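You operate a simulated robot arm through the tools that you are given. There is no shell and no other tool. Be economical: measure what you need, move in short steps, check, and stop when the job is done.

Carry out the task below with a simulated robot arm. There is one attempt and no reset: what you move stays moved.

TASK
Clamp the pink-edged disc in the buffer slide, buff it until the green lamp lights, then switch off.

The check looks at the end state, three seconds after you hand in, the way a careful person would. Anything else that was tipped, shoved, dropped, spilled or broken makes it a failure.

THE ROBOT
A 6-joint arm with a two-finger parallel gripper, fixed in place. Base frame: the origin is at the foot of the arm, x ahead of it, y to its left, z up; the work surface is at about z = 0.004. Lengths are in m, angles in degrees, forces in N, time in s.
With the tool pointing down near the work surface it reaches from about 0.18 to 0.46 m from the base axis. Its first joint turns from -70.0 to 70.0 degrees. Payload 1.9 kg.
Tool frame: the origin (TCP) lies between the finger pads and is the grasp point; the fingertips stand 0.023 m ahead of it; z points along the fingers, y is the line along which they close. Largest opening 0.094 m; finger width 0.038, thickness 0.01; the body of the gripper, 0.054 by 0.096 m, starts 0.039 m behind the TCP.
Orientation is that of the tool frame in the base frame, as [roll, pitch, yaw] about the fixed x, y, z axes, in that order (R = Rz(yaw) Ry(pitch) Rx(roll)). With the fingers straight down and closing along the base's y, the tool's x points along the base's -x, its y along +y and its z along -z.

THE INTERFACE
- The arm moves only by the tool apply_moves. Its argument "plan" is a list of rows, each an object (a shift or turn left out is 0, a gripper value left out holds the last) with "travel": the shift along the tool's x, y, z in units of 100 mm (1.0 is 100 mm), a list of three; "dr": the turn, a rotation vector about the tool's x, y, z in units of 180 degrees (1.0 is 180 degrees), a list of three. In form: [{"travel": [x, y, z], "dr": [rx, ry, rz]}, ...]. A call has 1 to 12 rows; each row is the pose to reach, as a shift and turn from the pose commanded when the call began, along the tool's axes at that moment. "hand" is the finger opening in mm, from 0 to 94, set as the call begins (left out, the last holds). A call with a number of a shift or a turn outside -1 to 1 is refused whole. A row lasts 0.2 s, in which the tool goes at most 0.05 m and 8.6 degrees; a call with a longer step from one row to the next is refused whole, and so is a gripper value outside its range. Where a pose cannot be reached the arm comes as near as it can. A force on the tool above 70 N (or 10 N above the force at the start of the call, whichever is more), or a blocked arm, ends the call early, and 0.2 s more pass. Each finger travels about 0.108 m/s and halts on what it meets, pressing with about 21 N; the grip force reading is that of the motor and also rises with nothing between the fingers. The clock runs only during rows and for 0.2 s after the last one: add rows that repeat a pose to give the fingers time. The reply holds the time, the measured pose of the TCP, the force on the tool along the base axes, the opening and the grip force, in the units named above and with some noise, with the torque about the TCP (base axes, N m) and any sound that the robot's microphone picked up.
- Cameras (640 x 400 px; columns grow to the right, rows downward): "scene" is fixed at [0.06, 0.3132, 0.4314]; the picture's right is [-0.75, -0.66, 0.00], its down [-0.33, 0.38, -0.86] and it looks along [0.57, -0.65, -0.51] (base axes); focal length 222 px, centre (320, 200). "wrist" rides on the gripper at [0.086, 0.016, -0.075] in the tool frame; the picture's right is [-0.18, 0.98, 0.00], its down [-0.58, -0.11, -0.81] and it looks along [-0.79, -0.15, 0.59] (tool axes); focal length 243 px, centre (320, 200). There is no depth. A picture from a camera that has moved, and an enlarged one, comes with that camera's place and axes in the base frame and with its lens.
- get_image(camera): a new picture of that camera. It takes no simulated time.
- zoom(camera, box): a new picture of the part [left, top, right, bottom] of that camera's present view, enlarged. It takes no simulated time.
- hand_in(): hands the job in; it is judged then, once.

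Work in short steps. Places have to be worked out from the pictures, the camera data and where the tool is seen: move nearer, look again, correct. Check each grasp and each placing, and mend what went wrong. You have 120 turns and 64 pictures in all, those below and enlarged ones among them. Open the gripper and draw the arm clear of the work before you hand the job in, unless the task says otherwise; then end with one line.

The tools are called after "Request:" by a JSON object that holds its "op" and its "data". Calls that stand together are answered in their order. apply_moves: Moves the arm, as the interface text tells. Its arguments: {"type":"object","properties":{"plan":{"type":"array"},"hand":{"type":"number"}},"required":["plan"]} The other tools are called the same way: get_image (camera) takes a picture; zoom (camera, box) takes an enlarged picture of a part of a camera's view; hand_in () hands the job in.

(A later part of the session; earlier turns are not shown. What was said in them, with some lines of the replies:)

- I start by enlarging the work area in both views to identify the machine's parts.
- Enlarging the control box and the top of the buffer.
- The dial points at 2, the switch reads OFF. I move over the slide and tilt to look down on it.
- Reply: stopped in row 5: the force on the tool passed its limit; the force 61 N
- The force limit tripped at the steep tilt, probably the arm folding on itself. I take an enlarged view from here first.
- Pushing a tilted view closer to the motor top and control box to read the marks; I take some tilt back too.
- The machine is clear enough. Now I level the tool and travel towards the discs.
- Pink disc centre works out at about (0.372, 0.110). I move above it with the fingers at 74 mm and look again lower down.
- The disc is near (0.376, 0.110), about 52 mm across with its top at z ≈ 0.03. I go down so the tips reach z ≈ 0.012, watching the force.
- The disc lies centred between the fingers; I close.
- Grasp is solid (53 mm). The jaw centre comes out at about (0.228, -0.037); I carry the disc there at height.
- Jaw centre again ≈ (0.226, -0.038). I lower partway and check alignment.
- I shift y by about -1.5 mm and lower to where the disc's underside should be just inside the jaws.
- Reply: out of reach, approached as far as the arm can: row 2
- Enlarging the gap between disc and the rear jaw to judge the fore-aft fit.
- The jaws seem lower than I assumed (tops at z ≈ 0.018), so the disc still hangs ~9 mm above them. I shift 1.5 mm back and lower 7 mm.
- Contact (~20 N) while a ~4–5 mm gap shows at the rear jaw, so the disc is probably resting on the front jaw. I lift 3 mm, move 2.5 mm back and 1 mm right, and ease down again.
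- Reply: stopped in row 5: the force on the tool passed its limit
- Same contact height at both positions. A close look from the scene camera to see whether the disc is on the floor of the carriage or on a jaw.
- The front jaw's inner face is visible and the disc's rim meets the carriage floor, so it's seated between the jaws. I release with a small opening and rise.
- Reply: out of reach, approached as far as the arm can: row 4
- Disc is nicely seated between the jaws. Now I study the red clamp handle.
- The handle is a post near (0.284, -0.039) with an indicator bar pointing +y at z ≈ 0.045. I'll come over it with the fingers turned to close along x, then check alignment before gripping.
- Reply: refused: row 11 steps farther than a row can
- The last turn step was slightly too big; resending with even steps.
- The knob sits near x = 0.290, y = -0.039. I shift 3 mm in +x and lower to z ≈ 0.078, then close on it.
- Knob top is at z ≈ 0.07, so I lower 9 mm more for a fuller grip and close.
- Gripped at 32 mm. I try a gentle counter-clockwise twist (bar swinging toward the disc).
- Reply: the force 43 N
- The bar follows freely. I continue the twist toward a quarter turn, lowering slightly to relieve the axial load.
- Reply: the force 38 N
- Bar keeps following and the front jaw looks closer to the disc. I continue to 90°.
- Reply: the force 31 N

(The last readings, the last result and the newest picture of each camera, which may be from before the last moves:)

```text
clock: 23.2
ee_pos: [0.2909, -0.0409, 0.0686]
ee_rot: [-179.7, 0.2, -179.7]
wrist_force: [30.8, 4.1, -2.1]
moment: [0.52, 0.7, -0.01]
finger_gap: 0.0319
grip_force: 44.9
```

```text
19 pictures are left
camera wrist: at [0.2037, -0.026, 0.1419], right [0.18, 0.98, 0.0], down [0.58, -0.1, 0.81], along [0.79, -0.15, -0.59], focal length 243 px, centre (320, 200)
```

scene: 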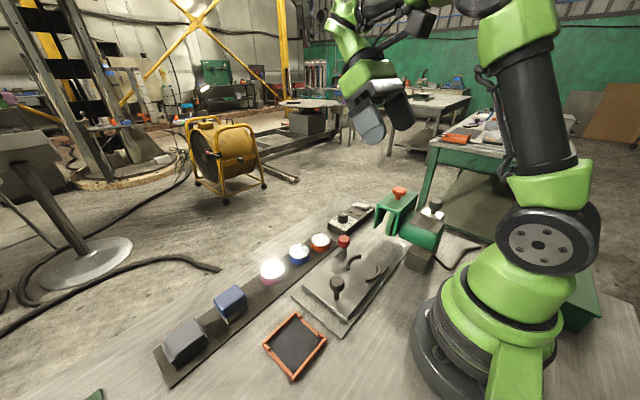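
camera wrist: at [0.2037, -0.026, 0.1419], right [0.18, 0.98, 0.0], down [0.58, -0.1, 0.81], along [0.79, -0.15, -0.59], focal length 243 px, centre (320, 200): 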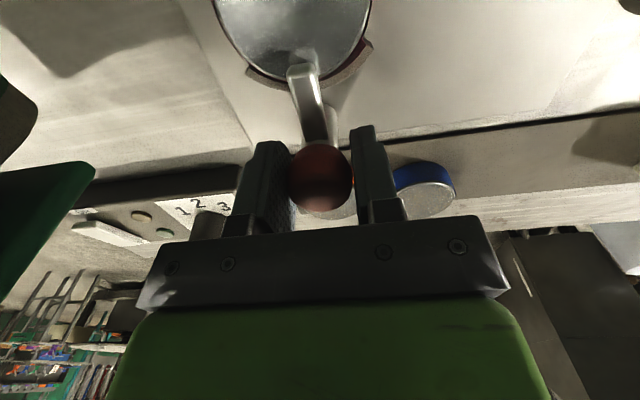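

The bar now points at the disc and the jaw appears tight. I release, rise and check.

Request:
{"op": "apply_moves", "data": {"plan": [{"travel": [0, 0, 0]}, {"travel": [0, 0, 0]}, {"travel": [0, 0, -0.3]}, {"travel": [0, 0, -0.6]}, {"travel": [0, 0, -0.9]}], "hand": 52}}

Request:
{"op": "zoom", "data": {"camera": "scene", "box": [320, 200, 420, 300]}}

```text
clock: 24.4
ee_pos: [0.2918, -0.0396, 0.1581]
ee_rot: [-179.7, 0.0, -179.9]
wrist_force: [-1.2, 0.2, 0.8]
moment: [0.02, -0.03, -0.03]
finger_gap: 0.0521
grip_force: 0.0
```

```text
4.00 times, centred on (370, 250) of scene
camera zoom: at [0.06, 0.3132, 0.4314], right [-0.75, -0.66, 0.0], down [-0.33, 0.38, -0.86], along [0.57, -0.65, -0.51], focal length 888 px, centre (120, 0)
```

zoom: 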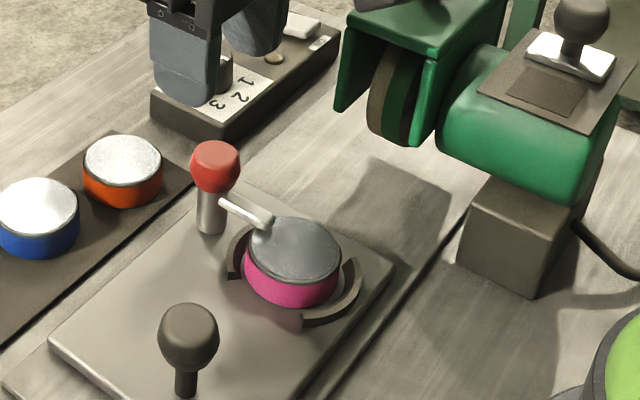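

The disc is clamped with the bar over its rim. Next is the switch: its ON end is near (0.355, -0.26); I go there at height with fingers closed and turned so the thin side lies along x.

Request:
{"op": "apply_moves", "data": {"plan": [{"travel": [-0.08, -0.05, -0.1], "dr": [0, 0, 0.045]}, {"travel": [-0.16, -0.1, -0.2], "dr": [0, 0, 0.09]}, {"travel": [-0.24, -0.2, -0.3], "dr": [0, 0, 0.135]}, {"travel": [-0.3, -0.3, -0.3], "dr": [0, 0, 0.18]}, {"travel": [-0.36, -0.4, -0.3], "dr": [0, 0, 0.225]}, {"travel": [-0.42, -0.5, -0.3], "dr": [0, 0, 0.27]}, {"travel": [-0.48, -0.6, -0.3], "dr": [0, 0, 0.315]}, {"travel": [-0.54, -0.7, -0.3], "dr": [0, 0, 0.36]}, {"travel": [-0.58, -0.8, -0.3], "dr": [0, 0, 0.405]}, {"travel": [-0.6, -0.9, -0.3], "dr": [0, 0, 0.45]}, {"travel": [-0.61, -1.0, -0.3], "dr": [0, 0, 0.495]}], "hand": 0}}

Request:
{"op": "apply_moves", "data": {"plan": [{"travel": [-0.35, 0, 0]}, {"travel": [-0.7, 0, 0.2]}, {"travel": [-0.98, 0, 0.55]}, {"travel": [-0.98, 0, 0.55]}]}}

Request:
{"op": "get_image", "data": {"camera": "wrist"}}

```text
clock: 26.8
ee_pos: [0.3523, -0.1411, 0.1883]
ee_rot: [-179.9, 0.4, 90.8]
wrist_force: [0.0, -0.4, 0.0]
moment: [0.03, 0.04, -0.02]
finger_gap: 0.0
grip_force: 20.9
```

```text
clock: 27.8
ee_pos: [0.3515, -0.2409, 0.1328]
ee_rot: [-179.8, 0.3, 91.0]
wrist_force: [0.1, 0.2, -0.1]
moment: [-0.02, 0.01, 0.01]
finger_gap: 0.0
grip_force: 21.1
```

```text
17 pictures are left
camera wrist: at [0.3651, -0.1544, 0.2047], right [0.99, -0.17, 0.0], down [-0.1, -0.58, 0.81], along [-0.14, -0.8, -0.59], focal length 243 px, centre (320, 200)
```

wrist: 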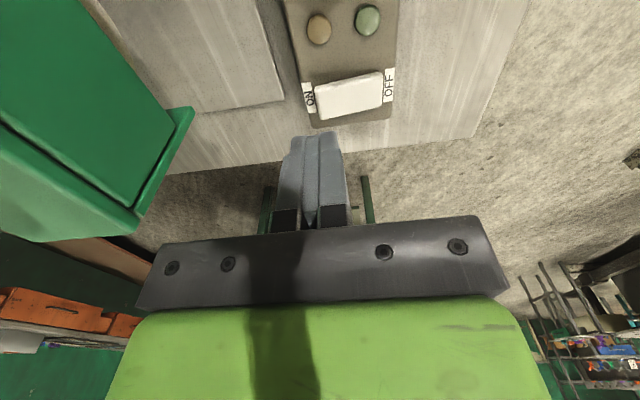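

The rocker spans x ≈ 0.347–0.392 at y ≈ -0.259. I align with its ON end and lower toward it.

Request:
{"op": "apply_moves", "data": {"plan": [{"travel": [-0.18, 0.02, 0.2]}, {"travel": [-0.18, 0.02, 0.45]}, {"travel": [-0.18, 0.02, 0.65]}, {"travel": [-0.18, 0.02, 0.7]}, {"travel": [-0.18, 0.02, 0.7]}]}}

Request:
{"op": "get_image", "data": {"camera": "wrist"}}

```text
clock: 29.0
ee_pos: [0.3533, -0.2582, 0.064]
ee_rot: [-179.9, 0.3, 91.0]
wrist_force: [-0.3, -1.2, 0.5]
moment: [0.0, 0.01, -0.02]
finger_gap: 0.0
grip_force: 21.1
```

```text
16 pictures are left
camera wrist: at [0.3676, -0.1721, 0.1378], right [0.99, -0.17, 0.0], down [-0.1, -0.58, 0.81], along [-0.14, -0.8, -0.59], focal length 243 px, centre (320, 200)
```

wrist: 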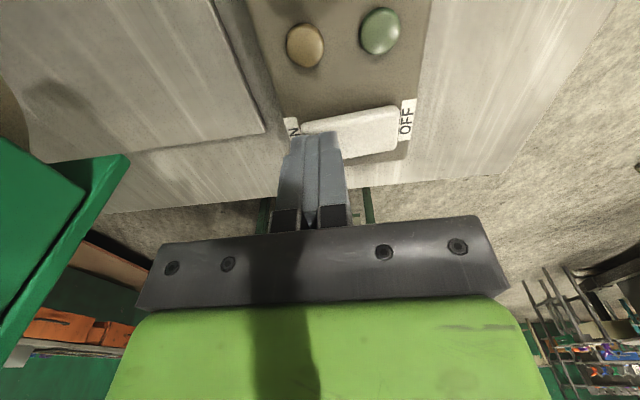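

Tip is over the ON end. I press down in small steps and retreat.

Request:
{"op": "apply_moves", "data": {"plan": [{"travel": [0, 0.02, 0.04]}, {"travel": [0, 0.02, 0.08]}, {"travel": [0, 0.02, 0.11]}]}}

```text
clock: 29.5
ee_pos: [0.3539, -0.2581, 0.061]
ee_rot: [-179.6, 0.0, 90.6]
wrist_force: [-9.9, 4.3, 13.1]
moment: [0.09, 0.09, 0.01]
finger_gap: 0.0
grip_force: 20.8
stopped in row 2: the force on the tool passed its limit (the readings are from after the stop); the commanded pose is now the measured one
```

The rocker was hit firmly. I rise and check whether it flipped.

Request:
{"op": "apply_moves", "data": {"plan": [{"travel": [0, 0, -0.2]}, {"travel": [0.2, 0, -0.6]}]}}

Request:
{"op": "get_image", "data": {"camera": "wrist"}}

```text
clock: 30.1
ee_pos: [0.3565, -0.2363, 0.1226]
ee_rot: [-179.5, 0.0, 90.7]
wrist_force: [-0.2, -0.1, 0.4]
moment: [0.01, -0.01, 0.01]
finger_gap: 0.0
grip_force: 20.4
```

```text
15 pictures are left
camera wrist: at [0.3713, -0.1507, 0.1961], right [0.98, -0.17, -0.01], down [-0.1, -0.58, 0.81], along [-0.14, -0.79, -0.59], focal length 243 px, centre (320, 200)
```

wrist: 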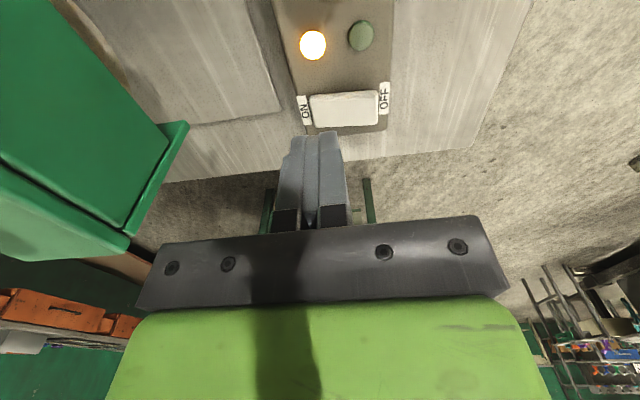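

Amber lit: the buffer is running. I go to the carriage's black knob near (0.231, 0.063), keeping this yaw to grip it along x.

Request:
{"op": "apply_moves", "data": {"plan": [{"travel": [0.1, 0, -0.35]}, {"travel": [0.3, 0, -0.75]}, {"travel": [0.65, 0, -0.75]}, {"travel": [1.0, 0, -0.75]}], "hand": 56}}

Request:
{"op": "apply_moves", "data": {"plan": [{"travel": [0.35, -0.2, 0]}, {"travel": [0.7, -0.45, 0]}, {"travel": [1.0, -0.8, 0]}, {"travel": [1.0, -1.0, 0]}]}}

Request:
{"op": "apply_moves", "data": {"plan": [{"travel": [0.35, -0.15, 0]}, {"travel": [0.7, -0.25, 0.2]}, {"travel": [1.0, -0.25, 0.5]}, {"travel": [1.0, -0.25, 0.8]}, {"travel": [1.0, -0.25, 0.8]}]}}

Request:
{"op": "get_image", "data": {"camera": "wrist"}}

```text
clock: 31.1
ee_pos: [0.3565, -0.1344, 0.1972]
ee_rot: [-179.6, -0.1, 90.6]
wrist_force: [0.2, -0.1, -0.4]
moment: [0.0, 0.01, -0.02]
finger_gap: 0.0559
grip_force: 0.0
```

```text
clock: 32.1
ee_pos: [0.2536, -0.0372, 0.1969]
ee_rot: [-179.7, 0.0, 90.6]
wrist_force: [-0.5, 0.1, 0.0]
moment: [-0.01, 0.0, 0.0]
finger_gap: 0.0558
grip_force: 0.1
```

```text
clock: 33.3
ee_pos: [0.2261, 0.0631, 0.116]
ee_rot: [-179.6, 0.1, 90.6]
wrist_force: [0.5, 0.2, -0.2]
moment: [0.0, 0.0, 0.0]
finger_gap: 0.056
grip_force: 0.0
```

```text
14 pictures are left
camera wrist: at [0.2411, 0.1491, 0.1891], right [0.98, -0.17, -0.01], down [-0.1, -0.58, 0.81], along [-0.14, -0.79, -0.59], focal length 243 px, centre (320, 200)
```

wrist: 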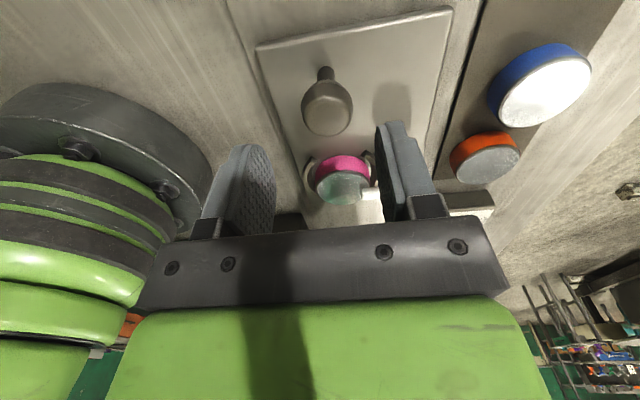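

Knob at about (0.231, 0.064). I align, lower and grip it.

Request:
{"op": "apply_moves", "data": {"plan": [{"travel": [0.01, 0.05, 0.15]}, {"travel": [0.01, 0.05, 0.35]}, {"travel": [0.01, 0.05, 0.48]}, {"travel": [0.01, 0.05, 0.48]}]}}

Request:
{"op": "apply_moves", "data": {"plan": [{"travel": [0, 0, 0]}, {"travel": [0, 0, 0]}], "hand": 15}}

Request:
{"op": "get_image", "data": {"camera": "wrist"}}

```text
clock: 34.3
ee_pos: [0.2313, 0.0632, 0.0654]
ee_rot: [-179.7, 0.1, 90.7]
wrist_force: [-0.8, 0.0, 0.7]
moment: [0.01, 0.0, -0.01]
finger_gap: 0.0558
grip_force: 0.1
```

```text
clock: 34.9
ee_pos: [0.2305, 0.0629, 0.0663]
ee_rot: [-179.6, 0.0, 90.5]
wrist_force: [3.4, -1.1, -12.9]
moment: [0.08, -0.55, -0.11]
finger_gap: 0.0318
grip_force: 45.1
```

```text
13 pictures are left
camera wrist: at [0.2451, 0.1496, 0.14], right [0.98, -0.17, -0.01], down [-0.1, -0.58, 0.81], along [-0.14, -0.79, -0.59], focal length 243 px, centre (320, 200)
```

wrist: 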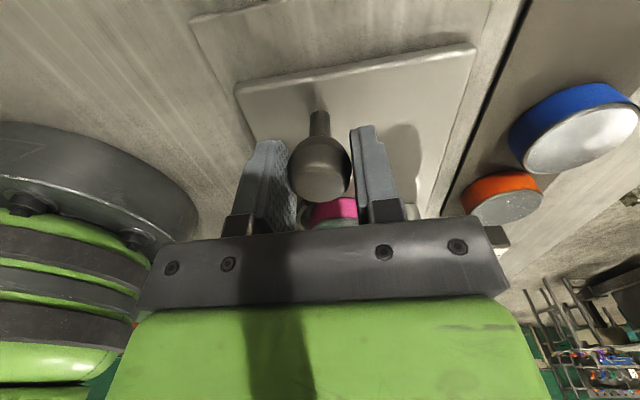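

Knob gripped. I push the carriage 40 mm toward the wheel and read the force.

Request:
{"op": "apply_moves", "data": {"plan": [{"travel": [-0.1, 0, 0]}, {"travel": [-0.2, 0, 0]}, {"travel": [-0.3, 0, 0]}, {"travel": [-0.4, 0, 0]}]}}

Request:
{"op": "zoom", "data": {"camera": "scene", "box": [320, 180, 440, 290]}}

```text
clock: 35.9
ee_pos: [0.2294, 0.0208, 0.0673]
ee_rot: [-179.4, 0.0, 90.6]
wrist_force: [-14.5, 0.6, -33.9]
moment: [-0.04, -0.61, -0.08]
finger_gap: 0.0319
grip_force: 44.9
```

```text
3.64 times, centred on (380, 235) of scene
camera zoom: at [0.06, 0.3132, 0.4314], right [-0.75, -0.66, 0.0], down [-0.33, 0.38, -0.86], along [0.57, -0.65, -0.51], focal length 808 px, centre (102, 73)
```

zoom: 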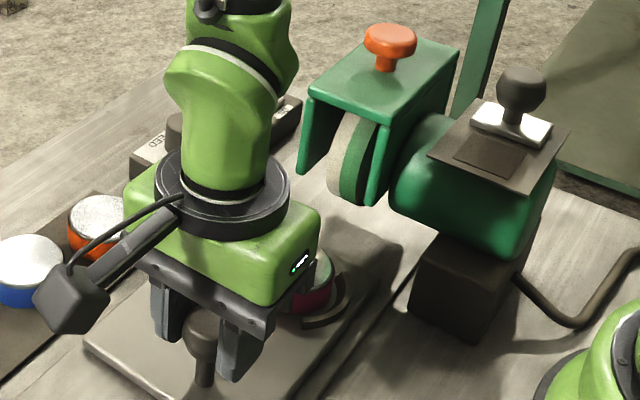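

It slides freely. I push 40 mm more, watching for wheel contact.

Request:
{"op": "apply_moves", "data": {"plan": [{"travel": [-0.1, -0.01, 0.012]}, {"travel": [-0.2, -0.01, 0.012]}, {"travel": [-0.3, -0.01, 0.012]}, {"travel": [-0.4, -0.01, 0.012]}]}}

Request:
{"op": "zoom", "data": {"camera": "scene", "box": [320, 180, 440, 290]}}

```text
clock: 36.9
ee_pos: [0.2307, -0.0182, 0.0675]
ee_rot: [-179.5, -0.1, 90.6]
wrist_force: [-14.5, 1.0, -13.7]
moment: [-0.15, -0.81, 0.01]
finger_gap: 0.0318
grip_force: 44.8
```

```text
3.64 times, centred on (380, 235) of scene
camera zoom: at [0.06, 0.3132, 0.4314], right [-0.75, -0.66, 0.0], down [-0.33, 0.38, -0.86], along [0.57, -0.65, -0.51], focal length 808 px, centre (102, 73)
```

zoom: 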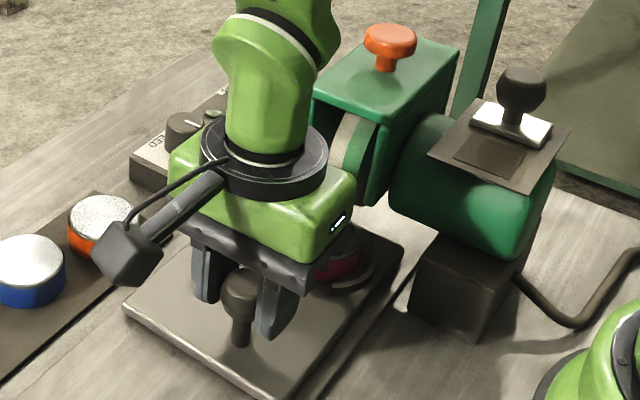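

Still free, and the green lamp comes into view (unlit). Another 20 mm.

Request:
{"op": "apply_moves", "data": {"plan": [{"travel": [-0.07, -0.005, 0.005]}, {"travel": [-0.14, -0.005, 0.005]}, {"travel": [-0.2, -0.005, 0.005]}, {"travel": [-0.2, -0.005, 0.005]}]}}

Request:
{"op": "zoom", "data": {"camera": "scene", "box": [320, 180, 440, 290]}}

```text
clock: 37.9
ee_pos: [0.2298, -0.0376, 0.0678]
ee_rot: [-179.5, 0.0, 90.6]
wrist_force: [-23.9, -2.3, 34.7]
moment: [0.0, -0.21, 0.05]
finger_gap: 0.0317
grip_force: 44.8
```

```text
3.64 times, centred on (380, 235) of scene
camera zoom: at [0.0599, 0.3132, 0.4315], right [-0.75, -0.66, 0.0], down [-0.33, 0.38, -0.86], along [0.57, -0.65, -0.51], focal length 808 px, centre (102, 73)
```

zoom: 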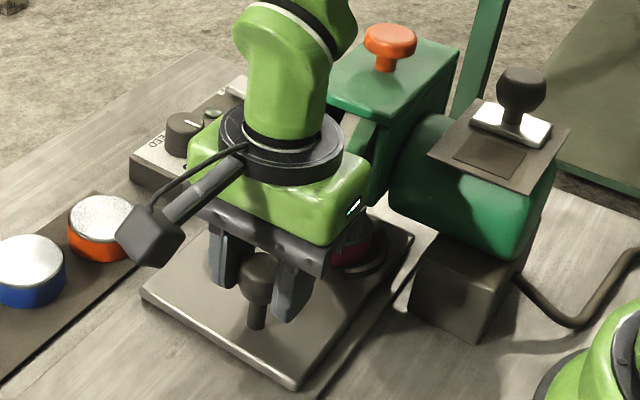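

No contact yet. I go another 15 mm, easing the axial load.

Request:
{"op": "apply_moves", "data": {"plan": [{"travel": [-0.05, -0.0, -0.012]}, {"travel": [-0.1, -0.0, -0.012]}, {"travel": [-0.15, -0.0, -0.012]}, {"travel": [-0.15, 0, -0.012]}]}}

```text
clock: 38.9
ee_pos: [0.2299, -0.0529, 0.0658]
ee_rot: [-179.3, 0.0, 90.6]
wrist_force: [-21.3, 0.7, -34.3]
moment: [0.0, -0.55, 0.09]
finger_gap: 0.0323
grip_force: 45.3
```

Request:
{"op": "apply_moves", "data": {"plan": [{"travel": [-0.04, 0, 0.004]}, {"travel": [-0.08, 0, 0.004]}, {"travel": [-0.12, 0, 0.004]}, {"travel": [-0.12, 0, 0.004]}]}}

Request:
{"op": "zoom", "data": {"camera": "scene", "box": [320, 180, 440, 290]}}

```text
clock: 39.9
ee_pos: [0.2296, -0.0653, 0.0674]
ee_rot: [-179.5, 0.1, 90.7]
wrist_force: [-19.4, -0.5, -33.6]
moment: [0.04, -0.55, 0.09]
finger_gap: 0.0323
grip_force: 44.9
```

```text
3.64 times, centred on (380, 235) of scene
camera zoom: at [0.0601, 0.3132, 0.4314], right [-0.75, -0.66, 0.0], down [-0.33, 0.38, -0.86], along [0.57, -0.65, -0.51], focal length 808 px, centre (102, 73)
```

zoom: 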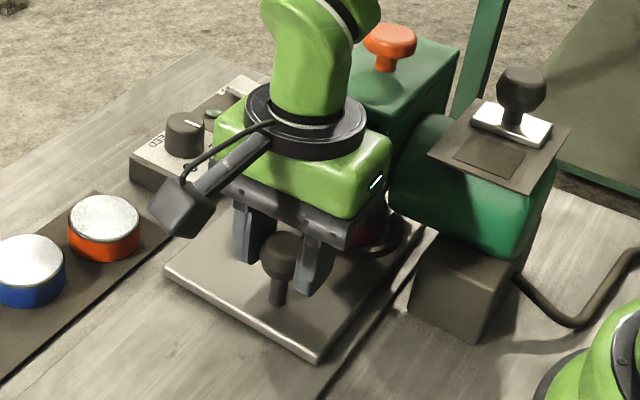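

The wheel's centre is near y ≈ -0.188, so the disc has ~20 mm to go. I push on in 10 mm bits.

Request:
{"op": "apply_moves", "data": {"plan": [{"travel": [-0.04, 0, 0.004]}, {"travel": [-0.08, 0, 0.004]}, {"travel": [-0.1, 0, 0.004]}, {"travel": [-0.1, 0, 0.004]}]}}

Request:
{"op": "apply_moves", "data": {"plan": [{"travel": [-0.04, 0, 0.004]}, {"travel": [-0.08, 0, 0.004]}, {"travel": [-0.1, 0, 0.004]}, {"travel": [-0.1, 0, 0.004]}]}}

Request:
{"op": "zoom", "data": {"camera": "scene", "box": [320, 180, 440, 290]}}

```text
clock: 40.9
ee_pos: [0.2306, -0.0758, 0.067]
ee_rot: [-179.5, 0.1, 90.6]
wrist_force: [-30.3, -3.6, 34.0]
moment: [-0.01, -0.19, 0.06]
finger_gap: 0.032
grip_force: 45.0
```

```text
clock: 41.4
ee_pos: [0.2303, -0.0771, 0.0653]
ee_rot: [-179.2, 0.0, 90.7]
wrist_force: [-1.4, 12.3, 2.8]
moment: [-1.54, -0.32, -0.09]
finger_gap: 0.0319
grip_force: 45.0
stopped in row 2: the force on the tool passed its limit (the readings are from after the stop); the commanded pose is now the measured one
```

```text
3.64 times, centred on (380, 235) of scene
camera zoom: at [0.06, 0.3132, 0.4314], right [-0.75, -0.66, 0.0], down [-0.33, 0.38, -0.86], along [0.57, -0.65, -0.51], focal length 808 px, centre (102, 73)
```

zoom: 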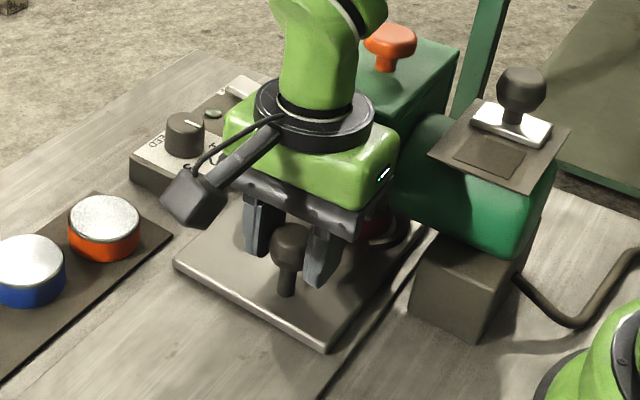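

Stopped near y = -0.077, probably the end of travel with the disc under the wheel. I hold there for a few seconds and look at the lamp.

Request:
{"op": "apply_moves", "data": {"plan": [{}, {}, {}, {}, {}, {}, {}, {}, {}, {}]}}

Request:
{"op": "zoom", "data": {"camera": "scene", "box": [325, 190, 425, 270]}}

```text
clock: 43.6
ee_pos: [0.2304, -0.0763, 0.0651]
ee_rot: [-179.2, -0.2, 90.6]
wrist_force: [-1.8, 36.9, 14.2]
moment: [-2.86, -0.37, -0.24]
finger_gap: 0.0321
grip_force: 44.2
```

```text
5.00 times, centred on (375, 230) of scene
camera zoom: at [0.06, 0.3132, 0.4314], right [-0.75, -0.66, 0.0], down [-0.33, 0.38, -0.86], along [0.57, -0.65, -0.51], focal length 1110 px, centre (45, 50)
```

zoom: 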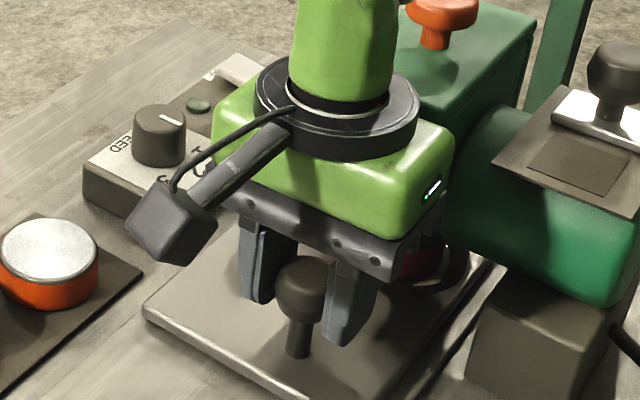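

The force acts high on the gripper (z ≈ 0.144): the hand's body is meeting the guard. I back off at once, release, and will instead push the knob from behind with closed fingers.

Request:
{"op": "apply_moves", "data": {"plan": [{"travel": [0.03, 0, 0]}, {"travel": [0.06, 0, 0]}, {"travel": [0.06, 0, 0]}]}}

Request:
{"op": "apply_moves", "data": {"plan": [{}, {}, {"travel": [0, 0, -0.2]}, {"travel": [0, 0, -0.45]}, {"travel": [0.25, 0, -0.45]}, {"travel": [0.5, 0, -0.45]}], "hand": 56}}

```text
clock: 44.4
ee_pos: [0.2312, -0.0713, 0.0656]
ee_rot: [-179.2, -0.1, 90.6]
wrist_force: [-0.6, -1.3, -21.6]
moment: [-0.53, -0.83, -0.21]
finger_gap: 0.0321
grip_force: 44.7
```

```text
clock: 45.8
ee_pos: [0.2296, -0.0231, 0.1127]
ee_rot: [-179.3, -0.1, 90.7]
wrist_force: [-0.1, 1.0, -0.5]
moment: [-0.02, 0.03, 0.0]
finger_gap: 0.056
grip_force: 0.1
```

Fingers closed, down behind the knob, then push slowly.

Request:
{"op": "apply_moves", "data": {"plan": [{"travel": [0.03, 0, 0]}, {"travel": [0.03, 0, 0.2]}, {"travel": [0.03, 0, 0.48]}, {"travel": [-0.07, 0, 0.48]}, {"travel": [-0.14, 0, 0.48]}, {"travel": [-0.2, 0, 0.48]}, {"travel": [-0.2, 0, 0.48]}], "hand": 0}}

```text
clock: 47.4
ee_pos: [0.2296, -0.0406, 0.0644]
ee_rot: [-179.2, -0.2, 90.8]
wrist_force: [2.8, 38.8, 8.1]
moment: [-0.25, 0.0, 0.02]
finger_gap: 0.0
grip_force: 20.8
```

Now 39 N at knob height: the carriage is at its stop. I hold a moment and look at the lamp.

Request:
{"op": "apply_moves", "data": {"plan": [{}, {}, {}, {}, {}, {}]}}

Request:
{"op": "zoom", "data": {"camera": "scene", "box": [325, 190, 425, 270]}}

```text
clock: 48.8
ee_pos: [0.2299, -0.0405, 0.064]
ee_rot: [-179.1, -0.3, 90.7]
wrist_force: [-0.8, 56.8, 3.6]
moment: [-0.22, -0.04, -0.04]
finger_gap: 0.0001
grip_force: 20.7
```

```text
5.00 times, centred on (375, 230) of scene
camera zoom: at [0.06, 0.3132, 0.4315], right [-0.75, -0.66, 0.0], down [-0.33, 0.38, -0.86], along [0.57, -0.65, -0.51], focal length 1110 px, centre (45, 50)
```

zoom: 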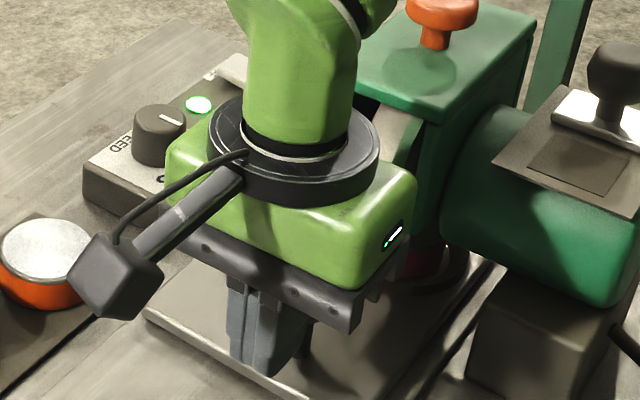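

Green lamp is lit. I go straight to the switch's OFF end by a high path clear of the guard.

Request:
{"op": "apply_moves", "data": {"plan": [{"travel": [0.05, 0, -0.3]}, {"travel": [0.05, 0.1, -0.7]}, {"travel": [0.03, 0.5, -0.95]}, {"travel": [-0.15, 0.9, -0.95]}, {"travel": [-0.55, 1.0, -0.95]}, {"travel": [-1.0, 1.0, -0.95]}]}}

Request:
{"op": "apply_moves", "data": {"plan": [{"travel": [-0.35, 0.25, 0]}, {"travel": [-0.7, 0.47, 0.2]}, {"travel": [-1.0, 0.48, 0.5]}, {"travel": [-1.0, 0.48, 0.5]}]}}

```text
clock: 50.2
ee_pos: [0.3304, -0.1425, 0.157]
ee_rot: [-179.1, -0.2, 90.7]
wrist_force: [0.0, 0.3, 0.3]
moment: [0.03, 0.01, 0.0]
finger_gap: 0.0
grip_force: 20.8
```

```text
clock: 51.2
ee_pos: [0.3819, -0.238, 0.105]
ee_rot: [-179.1, -0.2, 90.8]
wrist_force: [0.0, 0.0, 0.2]
moment: [-0.02, -0.03, 0.0]
finger_gap: 0.0004
grip_force: 20.9
```

Request:
{"op": "apply_moves", "data": {"plan": [{"travel": [-0.19, 0, 0.2]}, {"travel": [-0.19, 0, 0.38]}, {"travel": [-0.19, 0, 0.42]}, {"travel": [-0.19, 0, 0.46]}, {"travel": [-0.19, 0, 0.5]}]}}

Request:
{"op": "apply_moves", "data": {"plan": [{"travel": [0, 0, -0.2]}, {"travel": [0.2, 0, -0.6]}]}}

Request:
{"op": "get_image", "data": {"camera": "wrist"}}

```text
clock: 52.4
ee_pos: [0.3798, -0.2554, 0.0615]
ee_rot: [-179.6, -0.3, 90.3]
wrist_force: [-5.8, 3.6, 9.2]
moment: [-0.06, 0.26, -0.13]
finger_gap: 0.0
grip_force: 21.2
out of reach, approached as far as the arm can: row 3, 4, 5
stopped in row 5: the force on the tool passed its limit (the readings are from after the stop); the commanded pose is now the measured one
```

```text
clock: 53.0
ee_pos: [0.389, -0.2425, 0.1213]
ee_rot: [-179.4, -0.3, 90.3]
wrist_force: [1.0, 1.0, 0.3]
moment: [0.03, 0.01, 0.02]
finger_gap: 0.0
grip_force: 20.8
out of reach, approached as far as the arm can: row 2
```

```text
5 pictures are left
camera wrist: at [0.405, -0.1577, 0.1965], right [0.98, -0.18, -0.01], down [-0.1, -0.59, 0.8], along [-0.15, -0.79, -0.59], focal length 243 px, centre (320, 200)
```

wrist: 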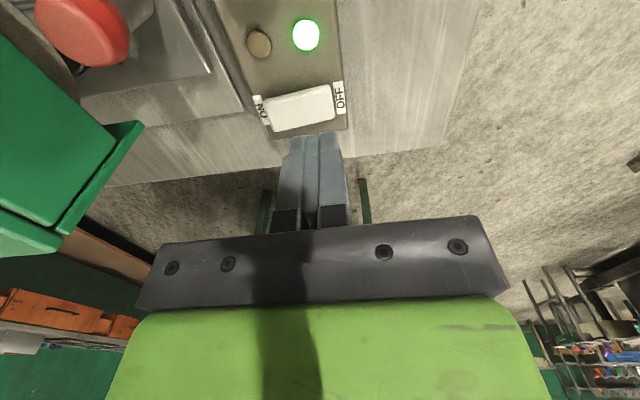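

Amber is off, green stays lit, rocker at OFF. I withdraw high and clear and open the gripper, then check the whole scene.

Request:
{"op": "apply_moves", "data": {"plan": [{"travel": [0.2, -0.1, -0.3]}, {"travel": [0.4, -0.3, -0.6]}, {"travel": [0.7, -0.45, -0.8]}, {"travel": [1.0, -0.6, -0.9]}]}}

Request:
{"op": "apply_moves", "data": {"plan": [{"travel": [0.4, 0, -0.1]}, {"travel": [0.8, 0, -0.2]}, {"travel": [1.0, 0.1, -0.4]}, {"travel": [1.0, 0.1, -0.4]}], "hand": 60}}

Request:
{"op": "zoom", "data": {"camera": "scene", "box": [260, 170, 460, 310]}}

```text
clock: 54.0
ee_pos: [0.3971, -0.2175, 0.1834]
ee_rot: [-179.4, -0.2, 90.4]
wrist_force: [-1.5, -0.3, -0.4]
moment: [0.02, 0.0, 0.0]
finger_gap: 0.0
grip_force: 21.0
out of reach, approached as far as the arm can: row 1, 2, 3, 4
```

```text
clock: 55.0
ee_pos: [0.4246, -0.1335, 0.2221]
ee_rot: [-179.3, -0.3, 90.4]
wrist_force: [-0.4, -0.2, -0.8]
moment: [0.02, 0.01, 0.0]
finger_gap: 0.0601
grip_force: 0.1
out of reach, approached as far as the arm can: row 1, 2, 3, 4
```

```text
2.86 times, centred on (360, 240) of scene
camera zoom: at [0.06, 0.3132, 0.4314], right [-0.75, -0.66, 0.0], down [-0.33, 0.38, -0.86], along [0.57, -0.65, -0.51], focal length 634 px, centre (206, 86)
```

zoom: 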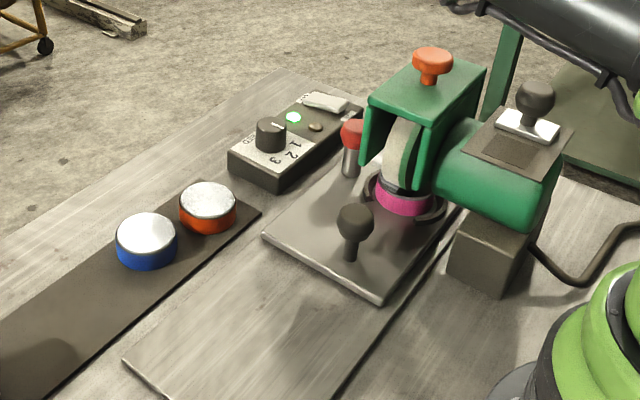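

The disc is clamped in the slide under the wheel, green is lit, amber is dark and the other items are undisturbed. The arm is clear with the gripper open, so I hand in.

Request:
{"op": "hand_in", "data": {}}

```text
The job is handed in.
```

The job is handed in: the pink-edged disc is clamped in the slide and buffed until the green lamp lit. The switch is off, and the slide is still under the wheel. While pushing the slide in, the hand's body pressed against the wheel guard; I backed off, and the guard looks undisturbed in the last picture.
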